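You operate a simulated robot arm through the tools that you are given. There is no shell and no other tool. Be economical: measure what you need, move in short steps, check, and stop when the job is done.

You run a simulated robot arm. Do the job below in one go: nothing can be reset, and whatever is moved stays where it is left.

JOB
Change the doser over to the yellow tub.
Fine: gate closed during the swap, open after; red tub on the TUBS mat; nothing spilt. Set down upright: red tub.

The check looks at the end state, three seconds after you hand in, the way a careful person would. Anything else that was tipped, shoved, dropped, spilled or broken makes it a failure.

ROBOT AND FRAMES
A 7-joint arm with a two-finger parallel gripper, fixed in place. Base frame: the origin is at the foot of the arm, x ahead of it, y to its left, z up; the work surface is at about z = 780. Units: mm, rad, N and s.
With the tool pointing down near the work surface it reaches from about 300 to 700 mm from the base axis. Its first joint turns from -1.152 to 1.152 rad. Payload 1.57 kg.
The tool frame sits at the grasp point between the pads (the TCP): z along the fingers, y along the line on which they close. The tips reach 30 mm beyond it. The gripper opens to 110 mm. The fingers are 24 mm wide and 12 mm thick; the gripper's body (48 by 112 mm) begins 78 mm behind the TCP.
Orientation is that of the tool frame in the base frame, as [roll, pitch, yaw] about the fixed x, y, z axes, in that order (R = Rz(yaw) Ry(pitch) Rx(roll)). With the fingers straight down and closing along the base's y, the tool's x points along the base's -x, its y along +y and its z along -z.

CONTROLS
- The arm moves only by the tool drive_tool. Its argument "targets" is one flat list of numbers, 7 for each row, row after row: the closure, from 0 (fully open) to 1 (shut), then the shift along the base's x, y, z in units of 50 mm (1.0 is 50 mm), then the turn, a rotation vector about the base's x, y, z in units of 8 degrees (1.0 is 8 degrees). In form: [claw, tx, ty, tz, ax, ay, az, claw, tx, ty, tz, ax, ay, az, ...]. A call has 1 to 10 rows; each row shifts and turns the commanded pose from where the row before left it. A call with a number of a shift or a turn outside -1 to 1 is refused whole. Rows are played at 5 a second. More than 50 mm and 0.15 rad between two rows, or a gripper value outside its range, and nothing of the call is played. Where a pose cannot be reached the arm comes as near as it can. A force on the tool above 40 N (or 10 N above the force at the start of the call, whichever is more), or a blocked arm, ends the call early, and 0.2 s more pass. Each finger travels about 108 mm/s and halts on what it meets, pressing with about 38 N; the grip force reading is that of the motor and also rises with nothing between the fingers. The clock runs only during rows and for 0.2 s after the last one: add rows that do not move to give the fingers time. The reply holds the time, the measured pose of the TCP, the force on the tool along the base axes, the opening and the grip force, in the units named above and with some noise, with the torque about the TCP (base axes, N m) and any sound that the robot's microphone picked up, and new pictures: "pictures" is both (left out), scene, wrist or none.
- Cameras (640 x 400 px; columns grow to the right, rows downward): "scene" is fixed at [173.9, -414.2, 1387.3]; the picture's right is [0.58, -0.82, 0.00], its down [-0.59, -0.42, -0.69] and it looks along [0.56, 0.40, -0.73] (base axes); focal length 358 px, centre (320, 200). "wrist" rides on the gripper at [70, 16, -141] in the tool frame; the picture's right is [-0.23, 0.97, 0.00], its down [-0.86, -0.20, -0.48] and it looks along [-0.47, -0.11, 0.88] (tool axes); focal length 222 px, centre (320, 200). There is no depth. A picture from a camera that has moved, and an enlarged one, comes with that camera's place and axes in the base frame and with its lens.
- inspect(camera, box): a new picture of the part [left, top, right, bottom] of that camera's present view, enlarged. No time passes.
- sign_off(): hands the job in; it is judged then, once.

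Go step by step. Nothing tells you positions but the pictures and the camera data: compare them with the known pose of the tool, close in by small moves and look again before you grip or let go. The budget is 120 turns and 200 pictures, counting those below and the enlarged ones. Unless the task says otherwise, let go and move clear before handing in, and close with one line.

The tools are called by a JSON object that holds its "name" and its "arguments". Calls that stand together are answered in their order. drive_tool: Moves the arm, as the interface text tells. Its arguments: {"type":"object","properties":{"targets":{"type":"array","items":{"type":"number"}},"pictures":{"type":"string","enum":["both","scene","wrist","none"]}},"required":["targets"]} The other tools are called the same way: inspect (camera, box) takes an enlarged picture of a part of a camera's view; sign_off () hands the job in.

At the start:

```text
time: 0.0
ee_pos: [401.7, -80.7, 1109.6]
orientation: [3.141, 0.001, -3.141]
wrist_force: [-0.2, -0.2, -0.5]
torque: [0.03, 0.0, -0.01]
opening: 109.8
grip_force: 0.0
```

scene: 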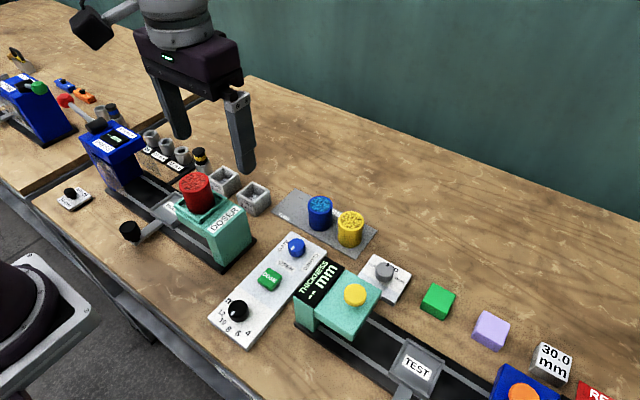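
wrist: 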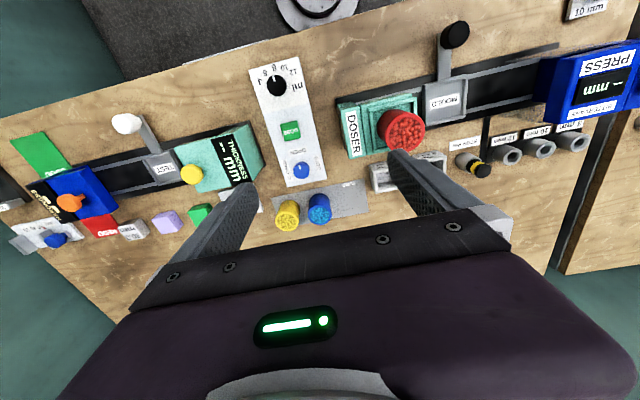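

I see the doser with the red tub on it, a mat with blue and yellow tubs, and a panel with a knob, a green button and a blue button. I'll look closer first.

{"name": "inspect", "arguments": {"camera": "scene", "box": [110, 150, 270, 270]}}

{"name": "inspect", "arguments": {"camera": "scene", "box": [200, 180, 400, 350]}}

{"name": "inspect", "arguments": {"camera": "wrist", "box": [240, 40, 460, 240]}}

```text
3.33 times, centred on (190, 210) of scene
camera zoom: at [173.9, -414.2, 1387.3], right [0.58, -0.82, 0.0], down [-0.59, -0.42, -0.69], along [0.56, 0.4, -0.73], focal length 1195 px, centre (753, 167)
```

zoom: 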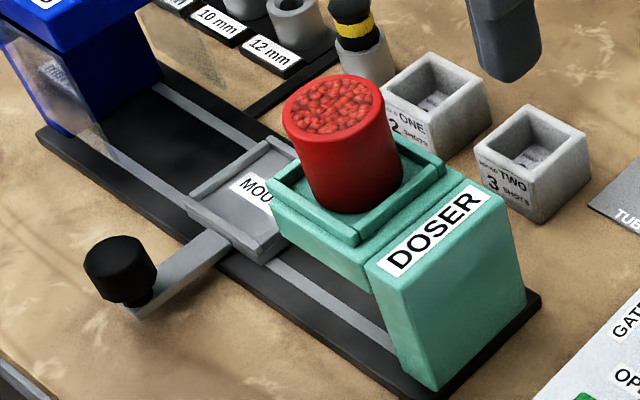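

```text
2.35 times, centred on (300, 265) of scene
camera zoom: at [173.9, -414.2, 1387.3], right [0.58, -0.82, 0.0], down [-0.59, -0.42, -0.69], along [0.56, 0.4, -0.73], focal length 843 px, centre (367, 47)
```

zoom: 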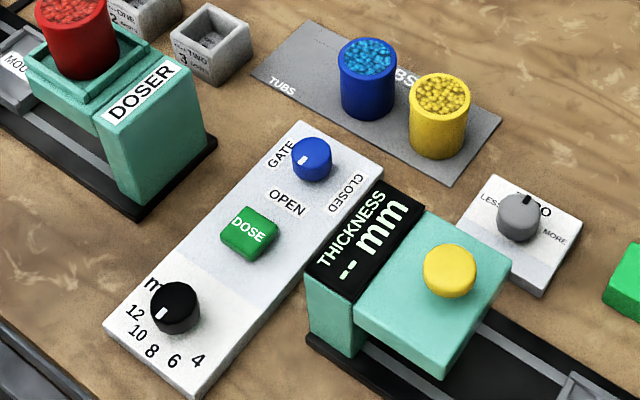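

```text
2.00 times, centred on (350, 140) of wrist
camera zoom: at [331.5, -64.4, 1251.6], right [0.23, 0.97, 0.0], down [0.86, -0.2, 0.48], along [0.47, -0.11, -0.88], focal length 444 px, centre (260, 320)
```

zoom: 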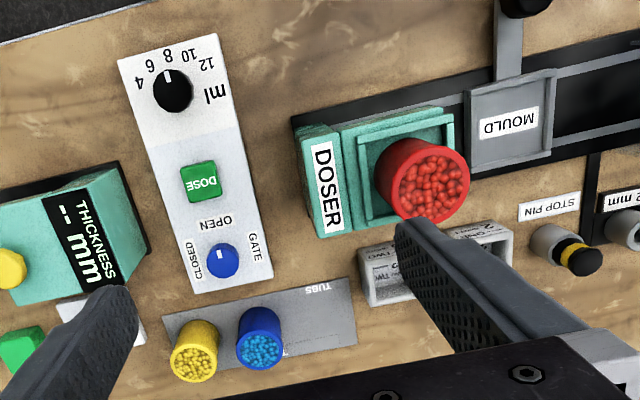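

The gate knob points to OPEN (toward the robot), and CLOSED is a +90° turn about z from there. I estimate the knob at about (485, -139), so I'll move above it with the gripper yawed -45°.

{"name": "drive_tool", "arguments": {"targets": [0, 0.278, -0.195, -0.45, 0, 0, -0.9375, 0, 0.278, -0.195, -0.45, 0, 0, -0.9375, 0, 0.278, -0.195, -0.45, 0, 0, -0.9375, 0, 0.278, -0.195, -0.45, 0, 0, -0.9375, 0, 0.278, -0.195, -0.45, 0, 0, -0.9375, 0, 0.278, -0.195, -0.45, 0, 0, -0.9375, 0, 0, 0, 0, 0, 0, 0]}}

```text
time: 1.6
ee_pos: [485.8, -139.3, 973.5]
orientation: [-3.141, 0.0, 2.355]
wrist_force: [-0.2, 0.6, 0.1]
torque: [0.01, 0.0, -0.02]
opening: 110.0
grip_force: 0.0
camera wrist: at [447.0, -77.4, 1115.0], right [0.85, 0.53, 0.0], down [0.46, -0.75, 0.48], along [0.25, -0.41, -0.88], focal length 222 px, centre (320, 200)
```

scene: 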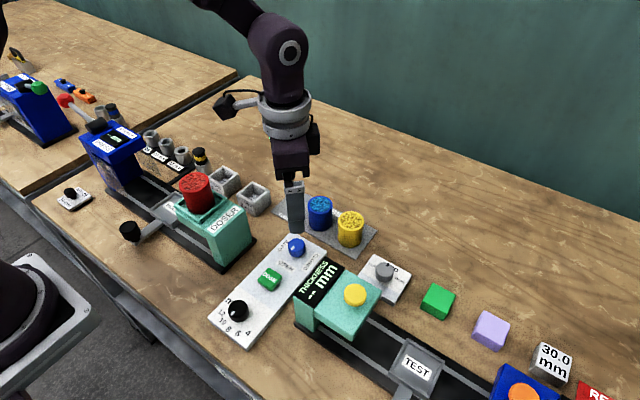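
wrist: 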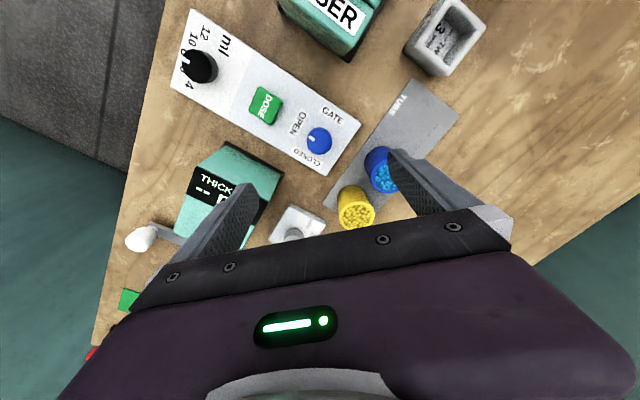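

The tool is above the gate knob. I'll zoom in to refine the knob's position.

{"name": "inspect", "arguments": {"camera": "wrist", "box": [240, 80, 400, 180]}}

{"name": "inspect", "arguments": {"camera": "scene", "box": [240, 190, 360, 270]}}

```text
4.00 times, centred on (320, 130) of wrist
camera zoom: at [447.0, -77.4, 1115.0], right [0.85, 0.53, 0.0], down [0.46, -0.75, 0.48], along [0.25, -0.41, -0.88], focal length 888 px, centre (320, 480)
```

zoom: 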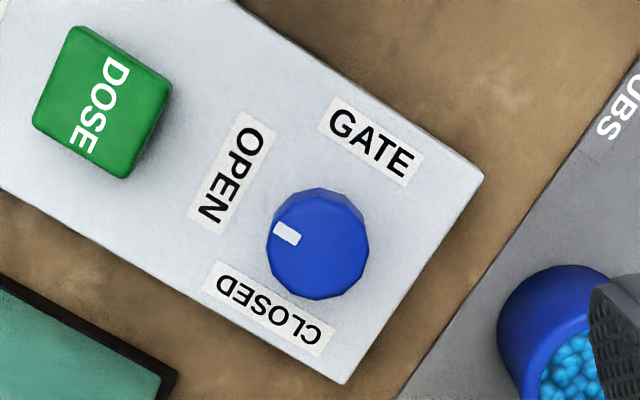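

```text
5.00 times, centred on (300, 230) of scene
camera zoom: at [173.9, -414.2, 1387.3], right [0.58, -0.82, 0.0], down [-0.59, -0.42, -0.69], along [0.56, 0.4, -0.73], focal length 1792 px, centre (420, 50)
```

zoom: 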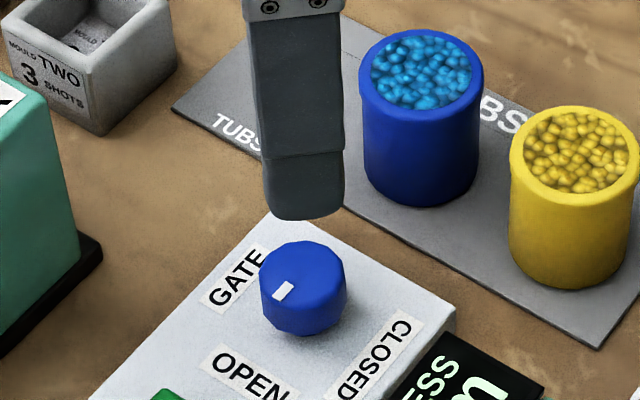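

The knob is at about (484, -137), top at z ≈ 822, diameter ≈ 31 mm. I'll descend to just above it with the fingers part-closed, then look.

{"name": "drive_tool", "arguments": {"targets": [0.3, -0.03, 0.05, -0.6, 0, 0, 0, 0.3, 0, 0, -0.6, 0, 0, 0, 0.3, 0, 0, -0.6, 0, 0, 0, 0.3, 0, 0, -0.45, 0, 0, 0, 0.3, 0, 0, 0, 0, 0, 0]}}

{"name": "inspect", "arguments": {"camera": "scene", "box": [240, 190, 360, 270]}}

```text
time: 2.8
ee_pos: [485.7, -136.7, 861.8]
orientation: [3.14, -0.002, 2.356]
wrist_force: [-0.5, -0.8, -0.4]
torque: [-0.01, 0.01, 0.01]
opening: 76.8
grip_force: 0.0
camera wrist: at [446.3, -74.1, 1004.3], right [0.85, 0.53, 0.0], down [0.46, -0.75, 0.48], along [0.25, -0.41, -0.88], focal length 222 px, centre (320, 200)
```

scene: 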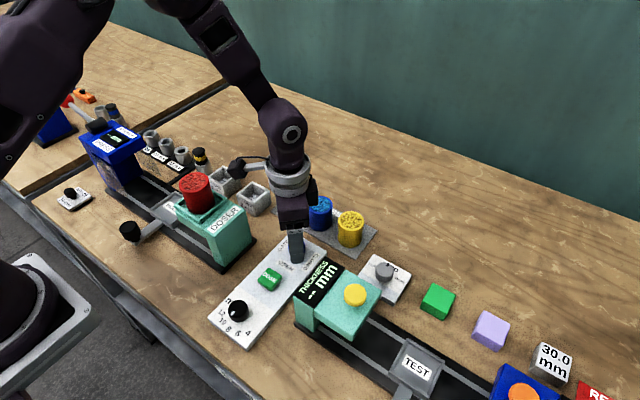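
wrist: 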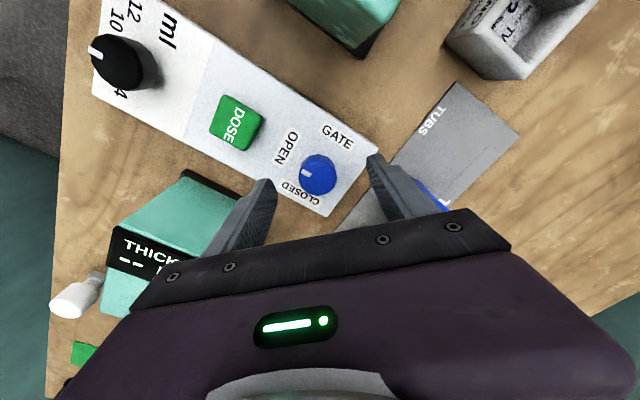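

```text
5.00 times, centred on (300, 230) of scene
camera zoom: at [173.9, -414.2, 1387.3], right [0.58, -0.82, 0.0], down [-0.59, -0.42, -0.69], along [0.56, 0.4, -0.73], focal length 1792 px, centre (420, 50)
```

zoom: 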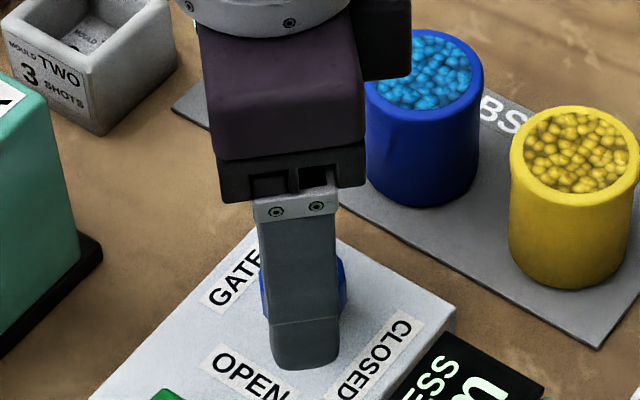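

{"name": "inspect", "arguments": {"camera": "wrist", "box": [260, 125, 380, 200]}}

```text
5.33 times, centred on (320, 162) of wrist
camera zoom: at [446.3, -74.1, 1004.3], right [0.85, 0.53, 0.0], down [0.46, -0.75, 0.48], along [0.25, -0.41, -0.88], focal length 1185 px, centre (320, 400)
```

zoom: 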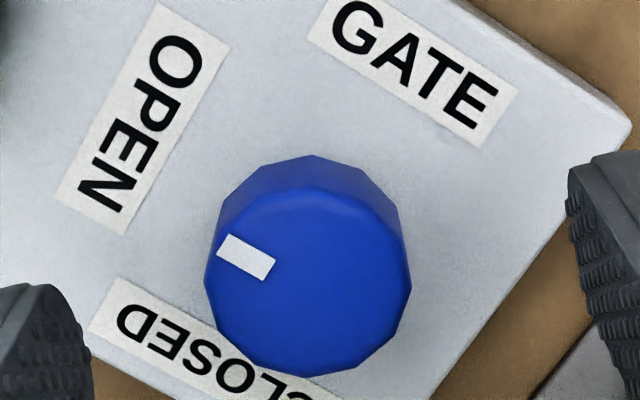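

Centred within 2 mm. Descend to z ≈ 836 and close on the knob.

{"name": "drive_tool", "arguments": {"targets": [0.3, -0.03, 0, -0.26, 0, 0, 0, 0.3, 0, 0, -0.26, 0, 0, 0, 0.8, 0, 0, 0, 0, 0, 0, 0.8, 0, 0, 0, 0, 0, 0, 0.8, 0, 0, 0, 0, 0, 0]}}

```text
time: 4.0
ee_pos: [481.3, -138.0, 836.5]
orientation: [3.141, 0.0, 2.356]
wrist_force: [-0.8, -1.7, -3.4]
torque: [-0.01, -0.25, -0.01]
opening: 32.4
grip_force: 40.9
camera wrist: at [444.2, -75.8, 978.1], right [0.85, 0.53, 0.0], down [0.46, -0.75, 0.48], along [0.25, -0.41, -0.88], focal length 222 px, centre (320, 200)
```

scene: 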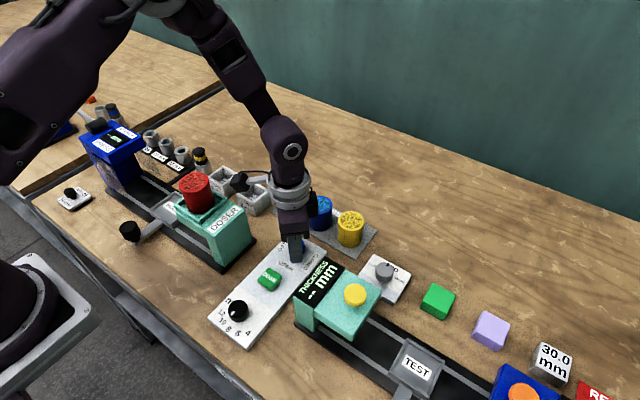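
wrist: 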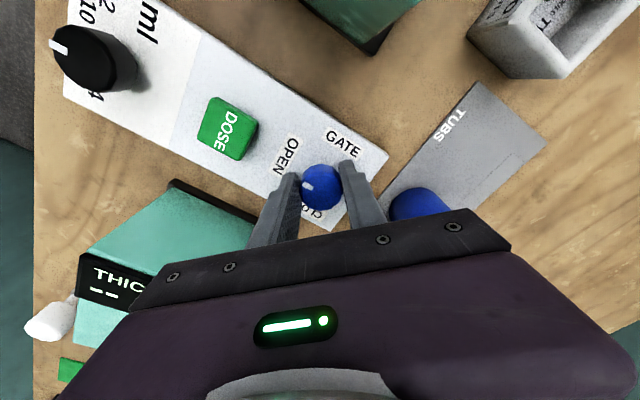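

Gripped. I'll turn the first 45° towards CLOSED.

{"name": "drive_tool", "arguments": {"targets": [0.8, 0, 0, 0, 0, 0, 0.94, 0.8, 0, 0, 0, 0, 0, 0.94, 0.8, 0, 0, 0, 0, 0, 0.94, 0.8, 0, 0, 0, 0, 0, 0.94, 0.8, 0, 0, 0, 0, 0, 0.94, 0.8, 0, 0, 0, 0, 0, 0.94]}}

```text
time: 5.4
ee_pos: [481.1, -140.7, 836.5]
orientation: [-3.139, 0.0, -3.14]
wrist_force: [-4.1, -31.3, -11.5]
torque: [-0.22, -0.33, -0.14]
opening: 32.7
grip_force: 40.4
camera wrist: at [411.2, -122.7, 978.1], right [0.23, 0.97, 0.0], down [0.86, -0.2, 0.48], along [0.47, -0.11, -0.88], focal length 222 px, centre (320, 200)
```

scene: 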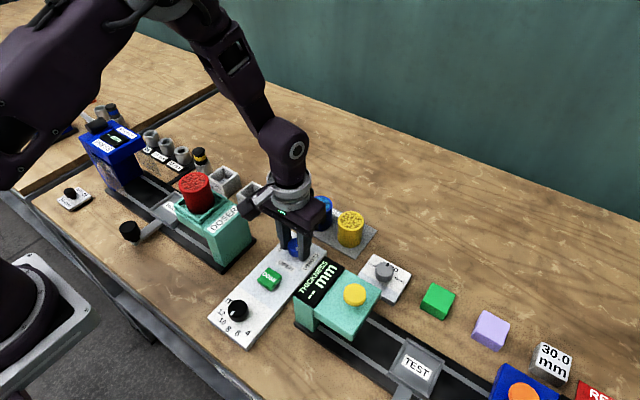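
wrist: 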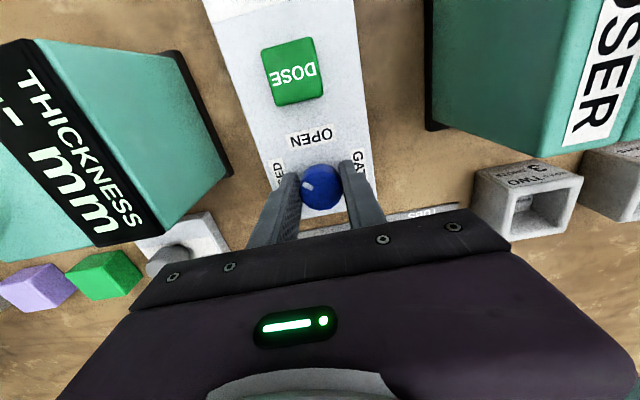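

The knob is turning, but there is a side load. I'll relieve it by shifting about 4 mm toward -y, then check the force.

{"name": "drive_tool", "arguments": {"targets": [0.8, -0.01, -0.08, 0, 0, 0, 0, 0.8, 0, 0, 0, 0, 0, 0], "pictures": "none"}}

```text
time: 6.0
ee_pos: [480.9, -140.1, 837.4]
orientation: [3.14, -0.002, -3.136]
wrist_force: [-7.4, -1.8, 5.7]
torque: [-0.17, 0.4, -0.01]
opening: 32.6
grip_force: 41.6
```

Relieved. Next is the second 45°.

{"name": "drive_tool", "arguments": {"targets": [0.8, 0, 0, 0, 0, 0, 0.94, 0.8, 0, 0, 0, 0, 0, 0.94, 0.8, 0, 0, 0, 0, 0, 0.94, 0.8, 0, 0, 0, 0, 0, 0.94, 0.8, 0, 0, 0, 0, 0, 0.94, 0.8, 0, 0, 0, 0, 0, 0.94]}}

```text
time: 7.4
ee_pos: [482.4, -142.9, 837.2]
orientation: [-3.14, 0.002, -2.353]
wrist_force: [1.0, -3.2, 4.8]
torque: [0.06, 0.18, -0.47]
opening: 32.7
grip_force: 40.4
camera wrist: at [420.9, -179.7, 978.1], right [-0.53, 0.85, 0.0], down [0.74, 0.47, 0.48], along [0.41, 0.25, -0.88], focal length 222 px, centre (320, 200)
```

scene: 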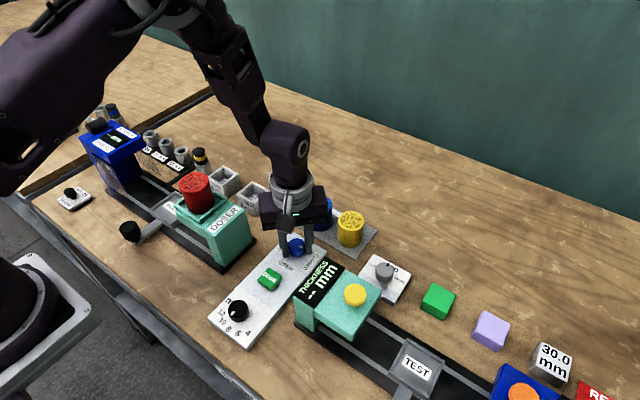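
wrist: 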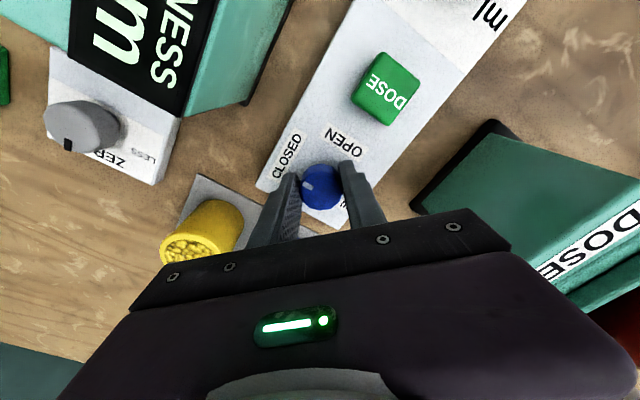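

The knob now looks turned to CLOSED. I'll open the fingers, rise, and check.

{"name": "drive_tool", "arguments": {"targets": [0.3, 0, 0, 0, 0, 0, 0, 0.3, 0, 0, 0, 0, 0, 0, 0.3, 0, 0, 0.8, 0, 0, 0, 0.3, 0, 0, 0.8, 0, 0, 0, 0.3, 0, 0, 0.8, 0, 0, 0], "pictures": "none"}}

{"name": "inspect", "arguments": {"camera": "wrist", "box": [240, 80, 400, 180]}}

{"name": "inspect", "arguments": {"camera": "scene", "box": [240, 190, 400, 290]}}

```text
time: 8.6
ee_pos: [483.2, -141.6, 956.0]
orientation: [3.14, 0.0, -2.353]
wrist_force: [0.1, 0.3, -0.3]
torque: [-0.01, 0.04, 0.0]
opening: 77.0
grip_force: 0.1
```

```text
4.00 times, centred on (320, 130) of wrist
camera zoom: at [422.1, -178.5, 1098.8], right [-0.53, 0.85, 0.0], down [0.74, 0.47, 0.48], along [0.41, 0.25, -0.88], focal length 888 px, centre (320, 480)
```

zoom: 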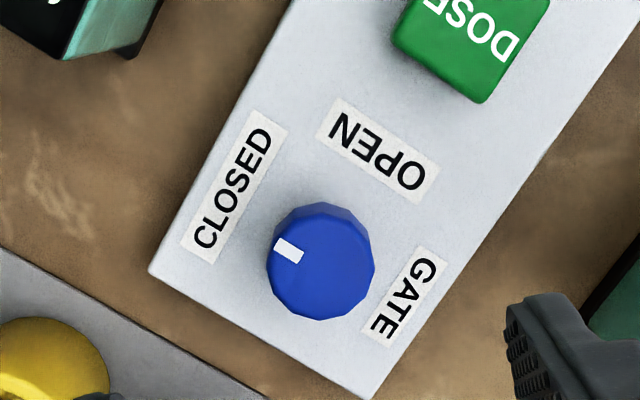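

```text
4.00 times, centred on (320, 240) of scene
camera zoom: at [173.9, -414.2, 1387.3], right [0.58, -0.82, 0.0], down [-0.59, -0.42, -0.69], along [0.56, 0.4, -0.73], focal length 1434 px, centre (320, 40)
```

zoom: 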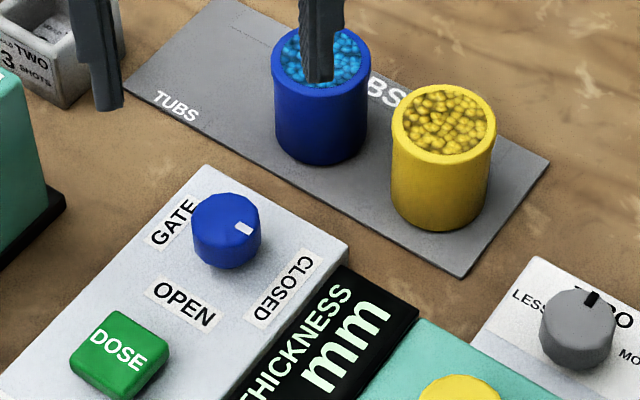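

The gate is CLOSED. Next I'll rise and move above the red tub, estimated at (419, 36) with its top at z ≈ 950.

{"name": "drive_tool", "arguments": {"targets": [0, 0, 0, 0.84, 0, 0, 0, 0, 0, 0, 0.84, 0, 0, 0, 0, -0.256, 0.712, 0, 0, 0, 0, 0, -0.256, 0.712, 0, 0, 0, 0, 0, -0.256, 0.712, 0, 0, 0, 0, 0, -0.256, 0.712, 0, 0, 0, 0, 0, -0.256, 0.712, 0, 0, 0, 0, 0, 0, 0, 0, 0, 0, 0]}}

{"name": "inspect", "arguments": {"camera": "scene", "box": [130, 130, 258, 210]}}

{"name": "inspect", "arguments": {"camera": "wrist", "box": [220, 80, 412, 200]}}

```text
time: 10.4
ee_pos: [416.6, 35.8, 1040.1]
orientation: [-3.14, 0.0, -2.353]
wrist_force: [0.3, 0.0, -0.7]
torque: [0.02, -0.01, -0.03]
opening: 109.9
grip_force: 0.1
camera wrist: at [355.0, -0.9, 1181.4], right [-0.53, 0.85, 0.0], down [0.74, 0.47, 0.48], along [0.41, 0.25, -0.88], focal length 222 px, centre (320, 200)
```

scene: 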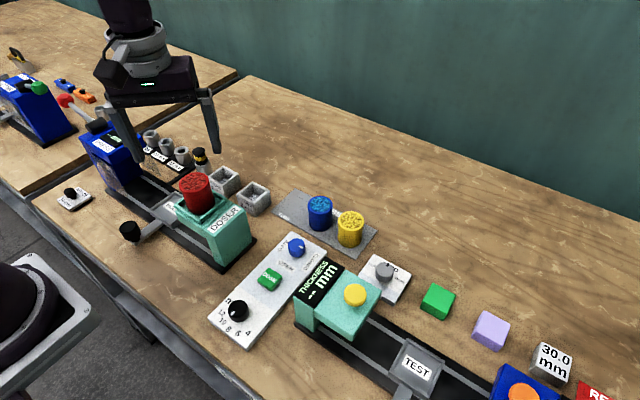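
wrist: 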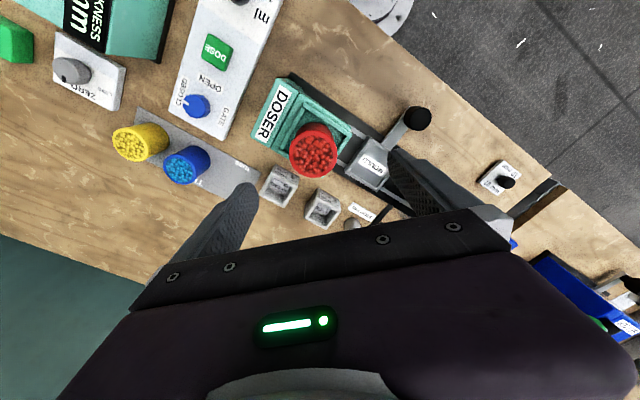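

```text
5.00 times, centred on (194, 170) of scene
camera zoom: at [173.9, -414.2, 1387.3], right [0.58, -0.82, 0.0], down [-0.59, -0.42, -0.69], along [0.56, 0.4, -0.73], focal length 1792 px, centre (950, 350)
```

zoom: 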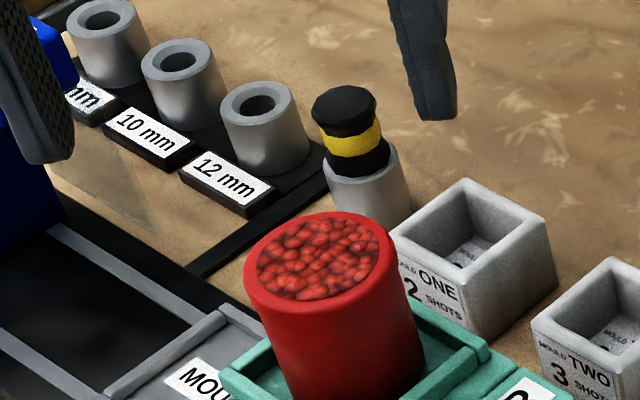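

```text
3.33 times, centred on (316, 140) of wrist
camera zoom: at [355.0, -0.9, 1181.4], right [-0.53, 0.85, 0.0], down [0.74, 0.47, 0.48], along [0.41, 0.25, -0.88], focal length 740 px, centre (333, 400)
```

zoom: 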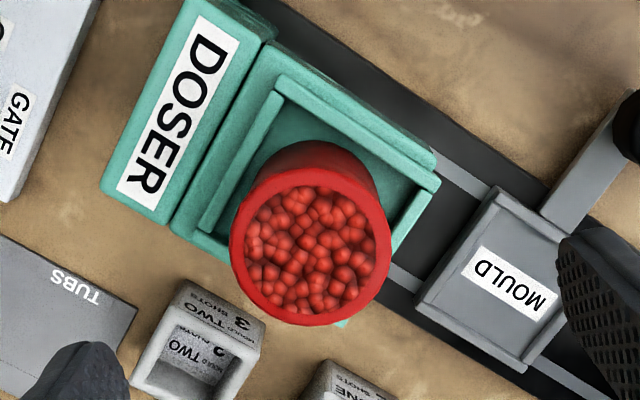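

The tub centre refines to about (419.5, 29) with rim at 951 and diameter ≈ 51. I'll descend around it to TCP z ≈ 932 with the fingers still wide and check.

{"name": "drive_tool", "arguments": {"targets": [0, 0.06, -0.13, 0, 0, 0, 0, 0, 0, 0, -0.72, 0, 0, 0, 0.2, 0, 0, -0.72, 0, 0, 0, 0.3, 0, 0, -0.72, 0, 0, 0, 0.38, 0, 0, 0, 0, 0, 0]}}

{"name": "inspect", "arguments": {"camera": "wrist", "box": [220, 100, 412, 220]}}

{"name": "inspect", "arguments": {"camera": "scene", "box": [130, 150, 258, 230]}}

```text
time: 11.6
ee_pos: [419.9, 29.1, 932.2]
orientation: [-3.139, -0.001, -2.353]
wrist_force: [-2.9, -2.0, 24.4]
torque: [0.51, 0.8, 0.06]
opening: 68.3
grip_force: 0.2
camera wrist: at [359.7, -7.8, 1073.8], right [-0.53, 0.85, 0.0], down [0.74, 0.47, 0.48], along [0.41, 0.25, -0.88], focal length 222 px, centre (320, 200)
```

scene: 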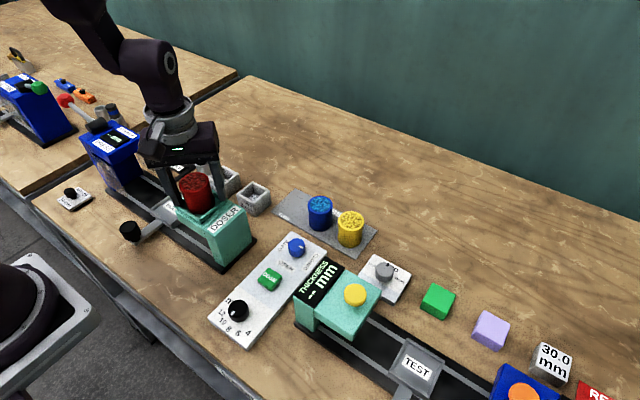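
wrist: 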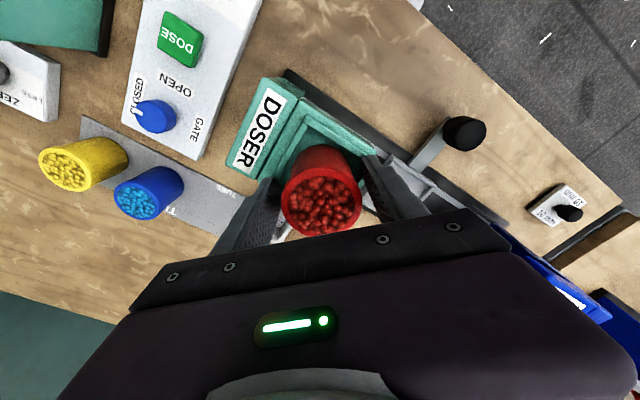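

```text
3.33 times, centred on (316, 160) of wrist
camera zoom: at [359.7, -7.8, 1073.8], right [-0.53, 0.85, 0.0], down [0.74, 0.47, 0.48], along [0.41, 0.25, -0.88], focal length 740 px, centre (333, 333)
```

zoom: 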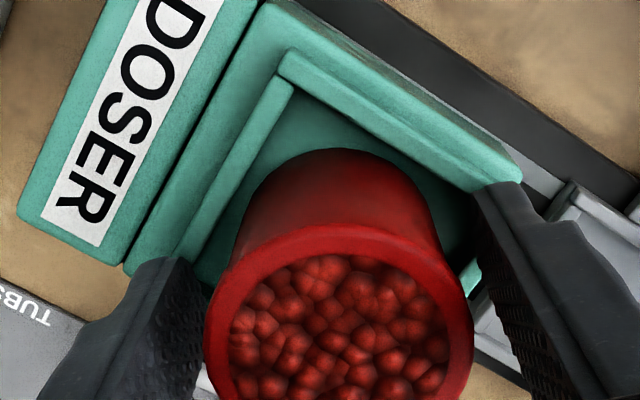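

```text
5.00 times, centred on (194, 190) of scene
camera zoom: at [173.5, -414.3, 1387.3], right [0.58, -0.82, 0.0], down [-0.59, -0.42, -0.69], along [0.56, 0.4, -0.73], focal length 1792 px, centre (950, 250)
```

zoom: 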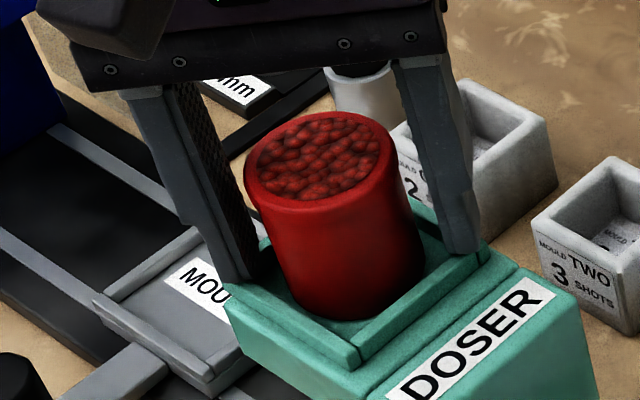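

There's a 24 N upward force, so a fingertip is touching the doser rim. I'll back up about 9 mm and check the force.

{"name": "drive_tool", "arguments": {"targets": [0.38, 0, 0, 0.18, 0, 0, 0, 0.38, 0, 0, 0, 0, 0, 0], "pictures": "none"}}

{"name": "inspect", "arguments": {"camera": "wrist", "box": [220, 100, 412, 220]}}

{"name": "inspect", "arguments": {"camera": "scene", "box": [130, 150, 258, 230]}}

```text
time: 12.2
ee_pos: [422.5, 29.7, 939.7]
orientation: [-3.14, 0.002, -2.35]
wrist_force: [-0.3, -0.7, 0.3]
torque: [0.02, 0.0, 0.03]
opening: 68.2
grip_force: 0.1
```

```text
3.33 times, centred on (316, 160) of wrist
camera zoom: at [360.2, -8.2, 1082.0], right [-0.53, 0.85, 0.0], down [0.74, 0.47, 0.48], along [0.41, 0.25, -0.88], focal length 740 px, centre (333, 333)
```

zoom: 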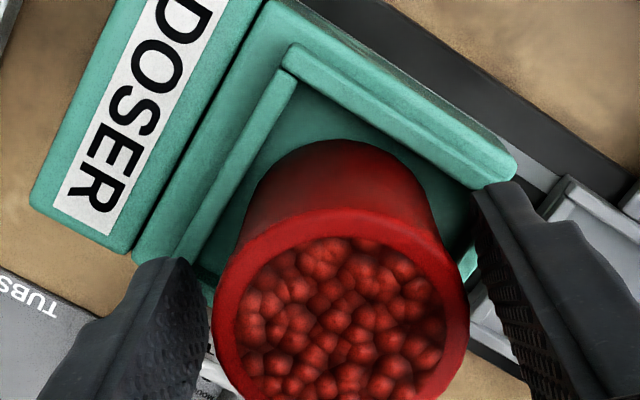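

```text
5.00 times, centred on (194, 190) of scene
camera zoom: at [173.9, -414.2, 1387.3], right [0.58, -0.82, 0.0], down [-0.59, -0.42, -0.69], along [0.56, 0.4, -0.73], focal length 1792 px, centre (950, 250)
```

zoom: 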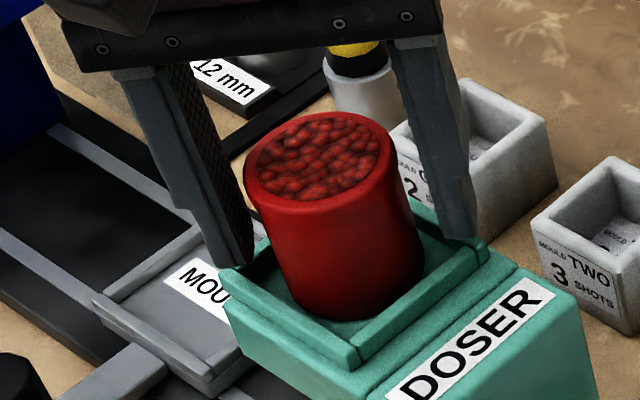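

Clear now and centred. Close on the red tub.

{"name": "drive_tool", "arguments": {"targets": [0.48, 0, 0, 0, 0, 0, 0, 0.7, 0, 0, 0, 0, 0, 0, 0.7, 0, 0, 0, 0, 0, 0, 0.7, 0, 0, 0, 0, 0, 0]}}

```text
time: 13.2
ee_pos: [421.3, 28.9, 939.9]
orientation: [3.141, -0.001, -2.352]
wrist_force: [0.1, -0.1, 1.2]
torque: [0.06, 0.01, 0.02]
opening: 48.7
grip_force: 37.8
camera wrist: at [360.1, -8.2, 1082.1], right [-0.53, 0.85, 0.0], down [0.74, 0.47, 0.48], along [0.41, 0.25, -0.88], focal length 222 px, centre (320, 200)
```

scene: 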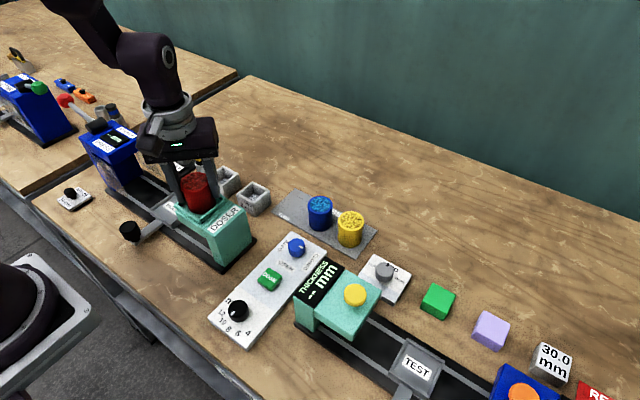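
wrist: 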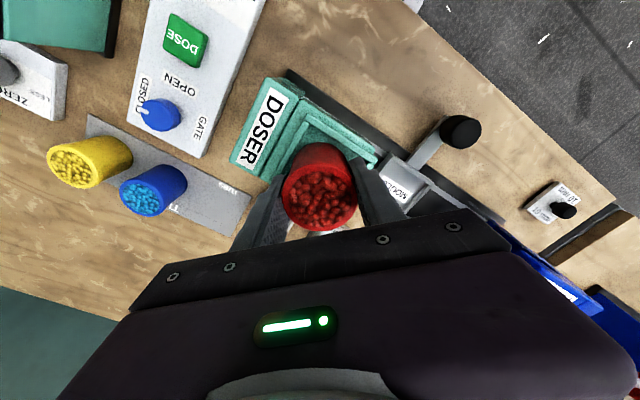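

Gripped at 48.7 mm with no side force. I'll lift gently.

{"name": "drive_tool", "arguments": {"targets": [0.7, 0, 0, 0.15, 0, 0, 0, 0.7, 0, 0, 0.15, 0, 0, 0, 0.7, 0, 0, 0.2, 0, 0, 0, 0.7, 0, 0, 0.3, 0, 0, 0, 0.7, 0, 0, 0, 0, 0, 0]}}

{"name": "inspect", "arguments": {"camera": "scene", "box": [130, 140, 258, 220]}}

```text
time: 14.4
ee_pos: [420.2, 28.8, 982.3]
orientation: [3.139, 0.0, -2.354]
wrist_force: [-0.1, -0.4, 0.3]
torque: [0.02, 0.0, -0.03]
opening: 48.8
grip_force: 38.1
camera wrist: at [359.4, -7.7, 1123.9], right [-0.53, 0.85, 0.0], down [0.74, 0.47, 0.48], along [0.41, 0.25, -0.88], focal length 222 px, centre (320, 200)
```

scene: 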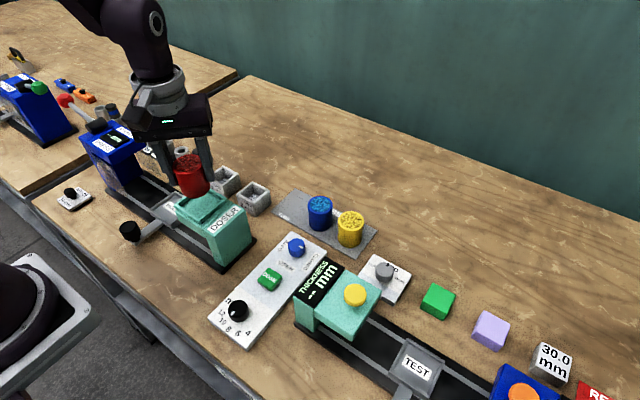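
wrist: 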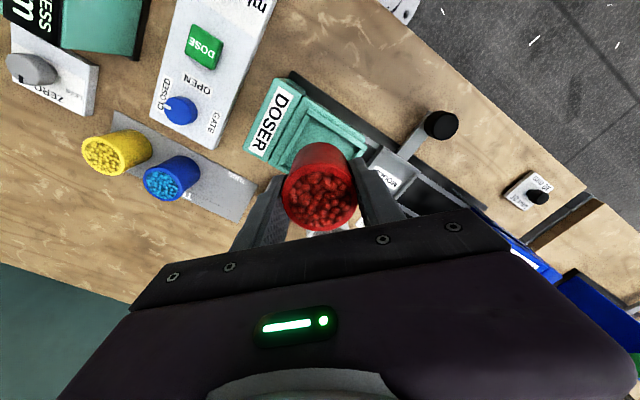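

```text
5.00 times, centred on (194, 180) of scene
camera zoom: at [173.9, -414.2, 1387.3], right [0.58, -0.82, 0.0], down [-0.59, -0.42, -0.69], along [0.56, 0.4, -0.73], focal length 1792 px, centre (950, 300)
```

zoom: 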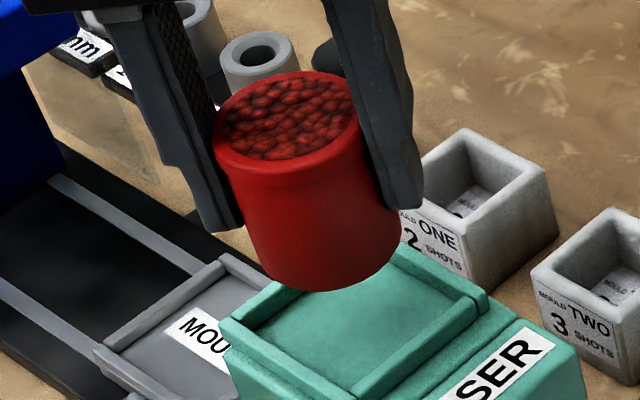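

Lifted cleanly, upright. I'll carry it over to the free end of the TUBS mat, about (585, -48), staying high.

{"name": "drive_tool", "arguments": {"targets": [0.7, 0, 0, 0.3, 0, 0, 0, 0.7, 0.47, -0.22, 0, 0, 0, 0, 0.7, 0.47, -0.22, 0, 0, 0, 0, 0.7, 0.47, -0.22, 0, 0, 0, 0, 0.7, 0.47, -0.22, 0, 0, 0, 0, 0.7, 0.47, -0.22, 0, 0, 0, 0, 0.7, 0.47, -0.22, 0, 0, 0, 0, 0.7, 0.46, -0.22, 0, 0, 0, 0, 0.7, 0, 0, -0.6, 0, 0, 0, 0.7, 0, 0, -0.6, 0, 0, 0]}}

{"name": "inspect", "arguments": {"camera": "scene", "box": [230, 140, 390, 240]}}

```text
time: 16.6
ee_pos: [585.3, -47.6, 934.8]
orientation: [3.141, 0.0, -2.352]
wrist_force: [0.3, -0.1, -0.8]
torque: [-0.04, 0.0, 0.0]
opening: 48.6
grip_force: 37.5
camera wrist: at [523.7, -84.9, 1076.5], right [-0.53, 0.85, 0.0], down [0.74, 0.47, 0.48], along [0.41, 0.25, -0.88], focal length 222 px, centre (320, 200)
```

scene: 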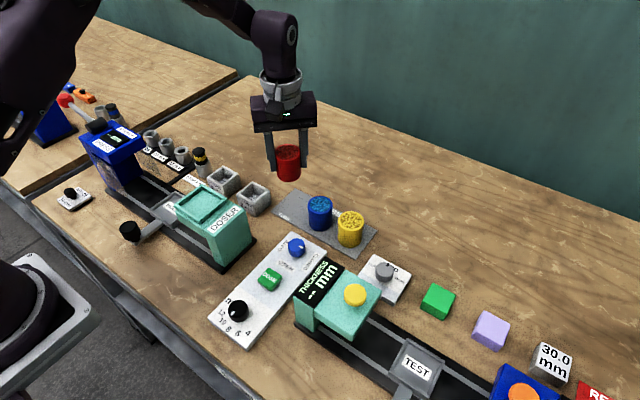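
wrist: 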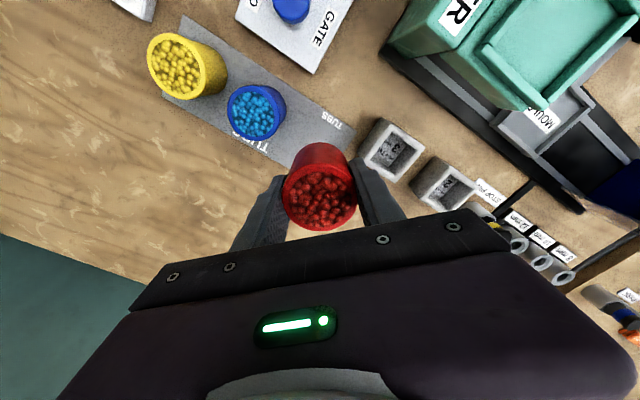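

```text
4.00 times, centred on (310, 190) of scene
camera zoom: at [173.9, -414.2, 1387.3], right [0.58, -0.82, 0.0], down [-0.59, -0.42, -0.69], along [0.56, 0.4, -0.73], focal length 1434 px, centre (360, 240)
```

zoom: 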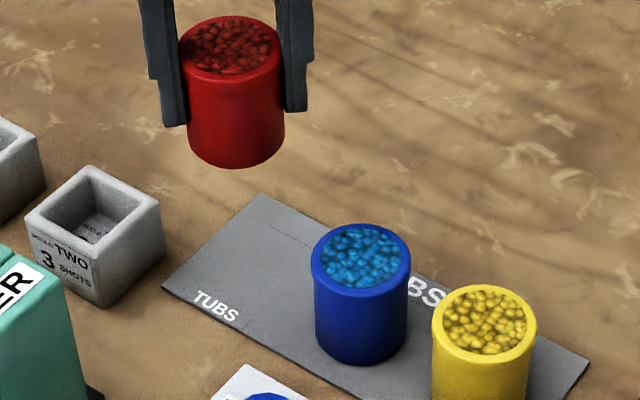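

The position over the mat looks right. I'll lower to just above the surface first.

{"name": "drive_tool", "arguments": {"targets": [0.7, 0.03, -0.04, -0.6, 0, 0, 0, 0.7, 0, 0, -0.6, 0, 0, 0, 0.7, 0, 0, -0.5, 0, 0, 0, 0.7, 0, 0, 0, 0, 0, 0]}}

{"name": "inspect", "arguments": {"camera": "scene", "box": [230, 160, 390, 260]}}

```text
time: 17.6
ee_pos: [587.3, -49.3, 849.7]
orientation: [3.14, 0.0, -2.352]
wrist_force: [-0.9, 0.3, -1.6]
torque: [0.0, -0.04, 0.01]
opening: 48.6
grip_force: 38.0
camera wrist: at [525.7, -86.7, 991.5], right [-0.53, 0.85, 0.0], down [0.74, 0.47, 0.48], along [0.41, 0.25, -0.88], focal length 222 px, centre (320, 200)
```

scene: 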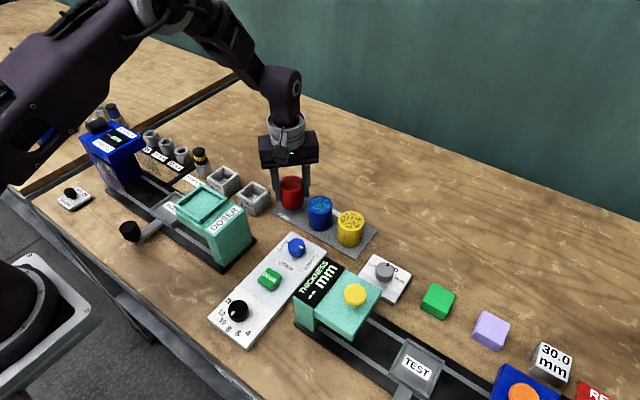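
wrist: 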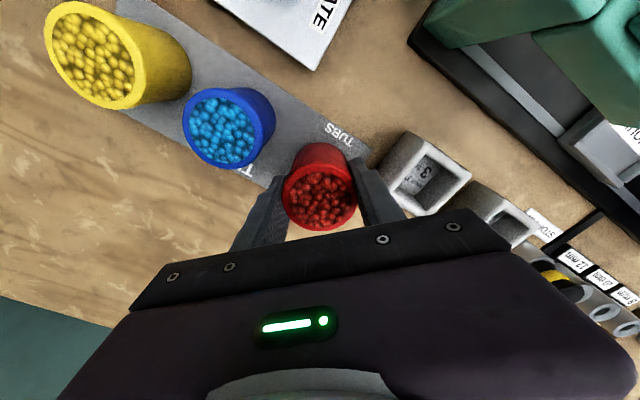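

```text
4.00 times, centred on (310, 210) of scene
camera zoom: at [173.9, -414.2, 1387.3], right [0.58, -0.82, 0.0], down [-0.59, -0.42, -0.69], along [0.56, 0.4, -0.73], focal length 1434 px, centre (360, 160)
```

zoom: 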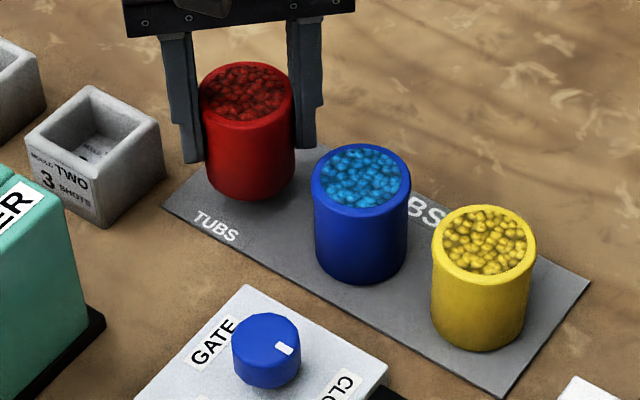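

About 15 mm still to go; I'll lower in small steps until contact.

{"name": "drive_tool", "arguments": {"targets": [0.7, 0, 0, -0.1, 0, 0, 0, 0.7, 0, 0, -0.08, 0, 0, 0, 0.7, 0, 0, -0.04, 0, 0, 0, 0.7, 0, 0, 0, 0, 0, 0], "pictures": "none"}}

{"name": "inspect", "arguments": {"camera": "scene", "box": [250, 160, 346, 220]}}

```text
time: 18.6
ee_pos: [585.9, -48.3, 840.0]
orientation: [-3.141, 0.001, -2.353]
wrist_force: [-0.2, 0.1, -0.6]
torque: [0.02, 0.03, 0.03]
opening: 48.7
grip_force: 38.0
```

```text
6.67 times, centred on (298, 190) of scene
camera zoom: at [173.9, -414.2, 1387.3], right [0.58, -0.82, 0.0], down [-0.59, -0.42, -0.69], along [0.56, 0.4, -0.73], focal length 2390 px, centre (467, 267)
```

zoom: 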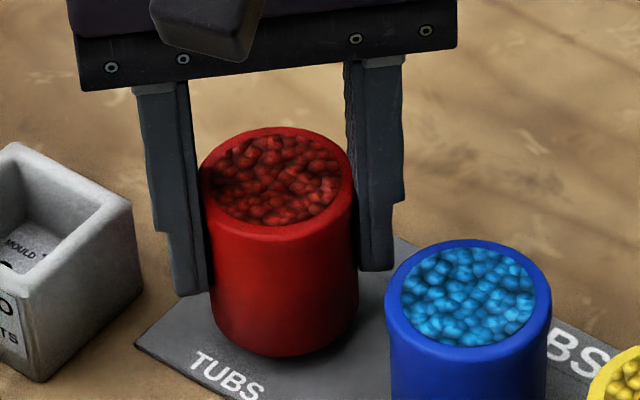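

{"name": "drive_tool", "arguments": {"targets": [0.7, 0, 0, -0.04, 0, 0, 0, 0.7, 0, 0, -0.04, 0, 0, 0, 0.7, 0, 0, 0, 0, 0, 0], "pictures": "none"}}

```text
time: 19.4
ee_pos: [586.7, -48.4, 835.7]
orientation: [-3.142, 0.0, -2.352]
wrist_force: [0.5, -0.7, -1.1]
torque: [-0.01, -0.01, 0.03]
opening: 48.5
grip_force: 38.0
```

The tub has not touched yet, so I'll keep lowering by small steps.

{"name": "drive_tool", "arguments": {"targets": [0.7, 0, 0, -0.04, 0, 0, 0, 0.7, 0, 0, 0, 0, 0, 0], "pictures": "none"}}

{"name": "inspect", "arguments": {"camera": "scene", "box": [250, 160, 346, 220]}}

```text
time: 20.0
ee_pos: [586.6, -48.6, 834.0]
orientation: [-3.14, 0.0, -2.352]
wrist_force: [0.1, 0.0, -0.1]
torque: [-0.03, -0.03, 0.02]
opening: 48.7
grip_force: 37.8
```

```text
6.67 times, centred on (298, 190) of scene
camera zoom: at [173.9, -414.2, 1387.3], right [0.58, -0.82, 0.0], down [-0.59, -0.42, -0.69], along [0.56, 0.4, -0.73], focal length 2390 px, centre (467, 267)
```

zoom: 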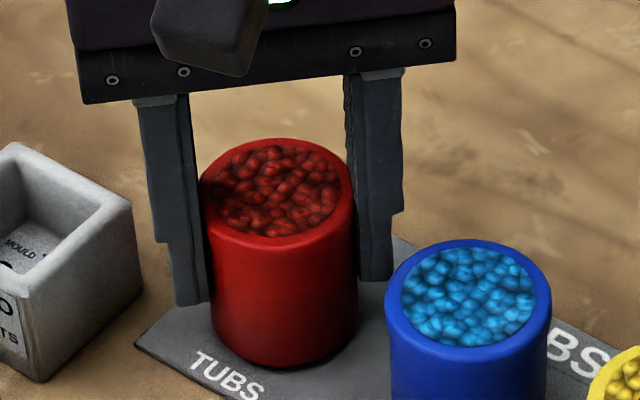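

{"name": "drive_tool", "arguments": {"targets": [0.7, 0, 0, -0.04, 0, 0, 0, 0.7, 0, 0, -0.03, 0, 0, 0, 0.7, 0, 0, 0, 0, 0, 0], "pictures": "none"}}

```text
time: 20.8
ee_pos: [584.9, -49.6, 831.0]
orientation: [3.141, 0.001, -2.354]
wrist_force: [-3.8, 1.8, 12.1]
torque: [0.09, 0.22, 0.03]
opening: 48.7
grip_force: 38.3
```

Contact at z ≈ 831. I'll back off slightly, then open the fingers gently.

{"name": "drive_tool", "arguments": {"targets": [0.7, 0, 0, 0.02, 0, 0, 0, 0.5, 0, 0, 0, 0, 0, 0, 0.42, 0, 0, 0, 0, 0, 0, 0.36, 0, 0, 0, 0, 0, 0, 0.36, 0, 0, 0, 0, 0, 0]}}

{"name": "inspect", "arguments": {"camera": "scene", "box": [250, 160, 346, 220]}}

```text
time: 22.0
ee_pos: [585.7, -49.9, 831.9]
orientation: [-3.141, 0.001, -2.353]
wrist_force: [0.1, 0.6, 0.3]
torque: [-0.01, 0.01, 0.02]
opening: 70.6
grip_force: 0.0
camera wrist: at [525.0, -86.9, 973.8], right [-0.53, 0.85, 0.0], down [0.74, 0.47, 0.48], along [0.41, 0.25, -0.88], focal length 222 px, centre (320, 200)
```

scene: 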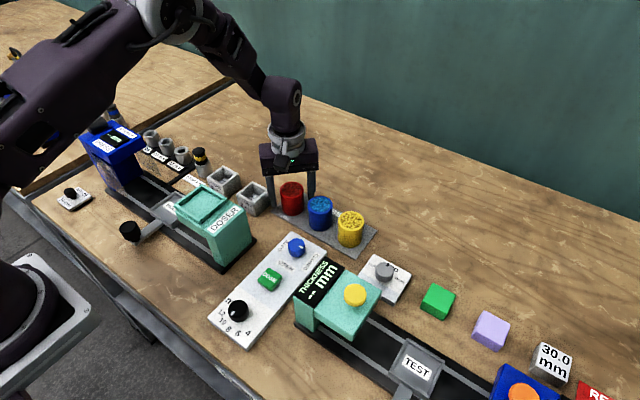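
wrist: 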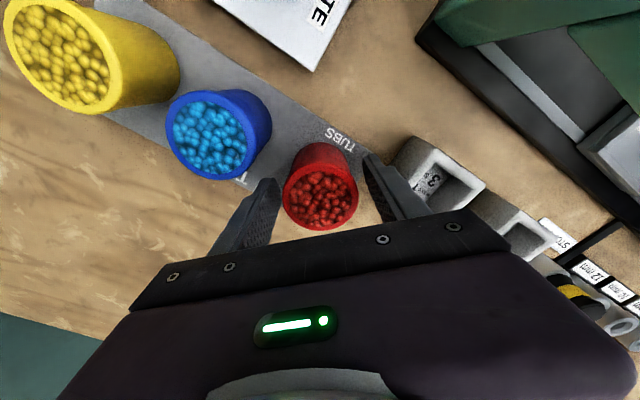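

```text
6.67 times, centred on (298, 190) of scene
camera zoom: at [173.9, -414.2, 1387.3], right [0.58, -0.82, 0.0], down [-0.59, -0.42, -0.69], along [0.56, 0.4, -0.73], focal length 2390 px, centre (467, 267)
```

zoom: 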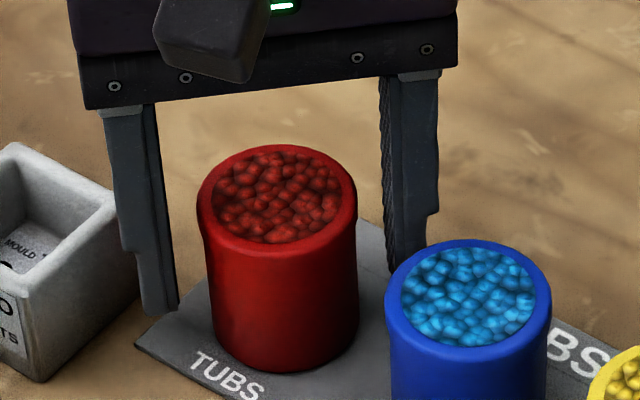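

The red tub stands upright on the mat. I'll rise and move above the yellow tub at about (585, -197).

{"name": "drive_tool", "arguments": {"targets": [0.36, 0, 0, 0.6, 0, 0, 0, 0.36, 0, 0, 0.7, 0, 0, 0, 0.2, 0, 0, 0.7, 0, 0, 0, 0, 0, -0.74, 0, 0, 0, 0, 0, 0, -0.74, 0, 0, 0, 0, 0, 0, -0.74, 0, 0, 0, 0, 0, 0, -0.74, 0, 0, 0, 0, 0, 0, 0, 0, 0, 0, 0]}}

{"name": "inspect", "arguments": {"camera": "wrist", "box": [220, 80, 412, 200]}}

{"name": "inspect", "arguments": {"camera": "scene", "box": [260, 170, 420, 270]}}

```text
time: 23.8
ee_pos: [587.1, -196.7, 933.8]
orientation: [-3.141, -0.002, -2.35]
wrist_force: [-0.2, 0.1, 0.3]
torque: [-0.01, -0.02, -0.02]
opening: 110.0
grip_force: 0.3
camera wrist: at [526.4, -234.2, 1075.3], right [-0.53, 0.85, 0.0], down [0.74, 0.47, 0.48], along [0.41, 0.25, -0.88], focal length 222 px, centre (320, 200)
```

scene: 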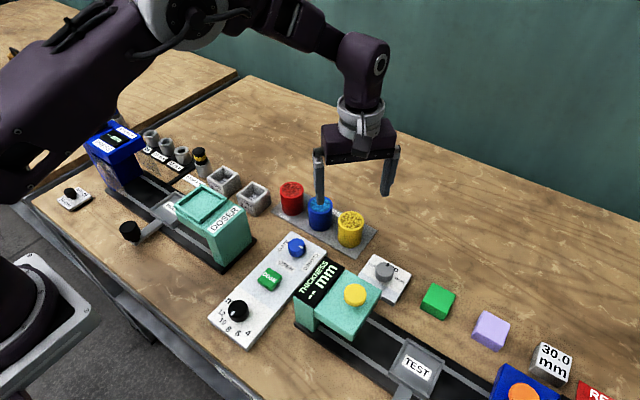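
wrist: 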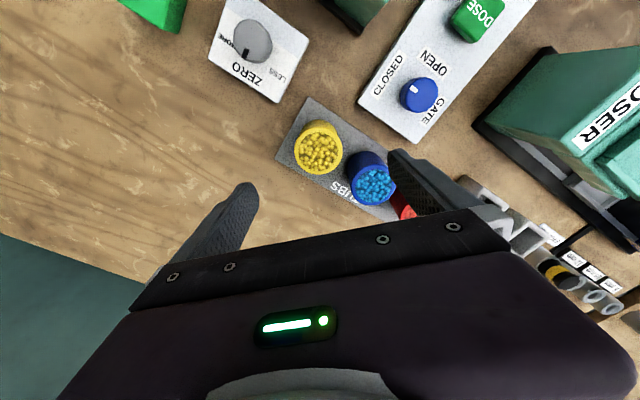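

```text
3.33 times, centred on (316, 140) of wrist
camera zoom: at [526.4, -234.2, 1075.3], right [-0.53, 0.85, 0.0], down [0.74, 0.47, 0.48], along [0.41, 0.25, -0.88], focal length 740 px, centre (333, 400)
```

zoom: 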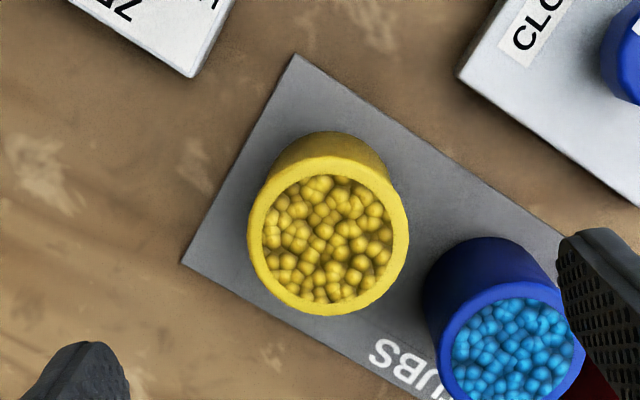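

```text
4.00 times, centred on (340, 220) of scene
camera zoom: at [173.9, -414.2, 1387.3], right [0.58, -0.82, 0.0], down [-0.59, -0.42, -0.69], along [0.56, 0.4, -0.73], focal length 1434 px, centre (240, 120)
```

zoom: 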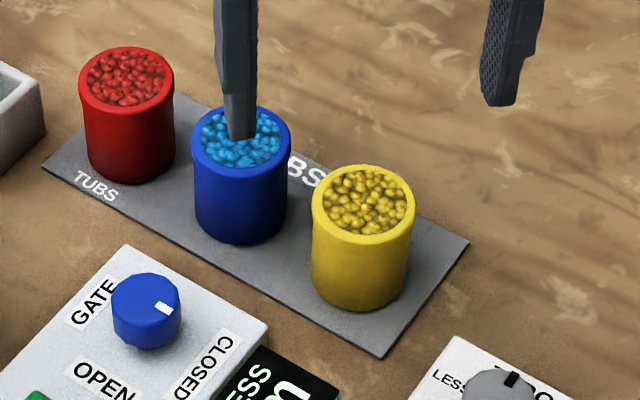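

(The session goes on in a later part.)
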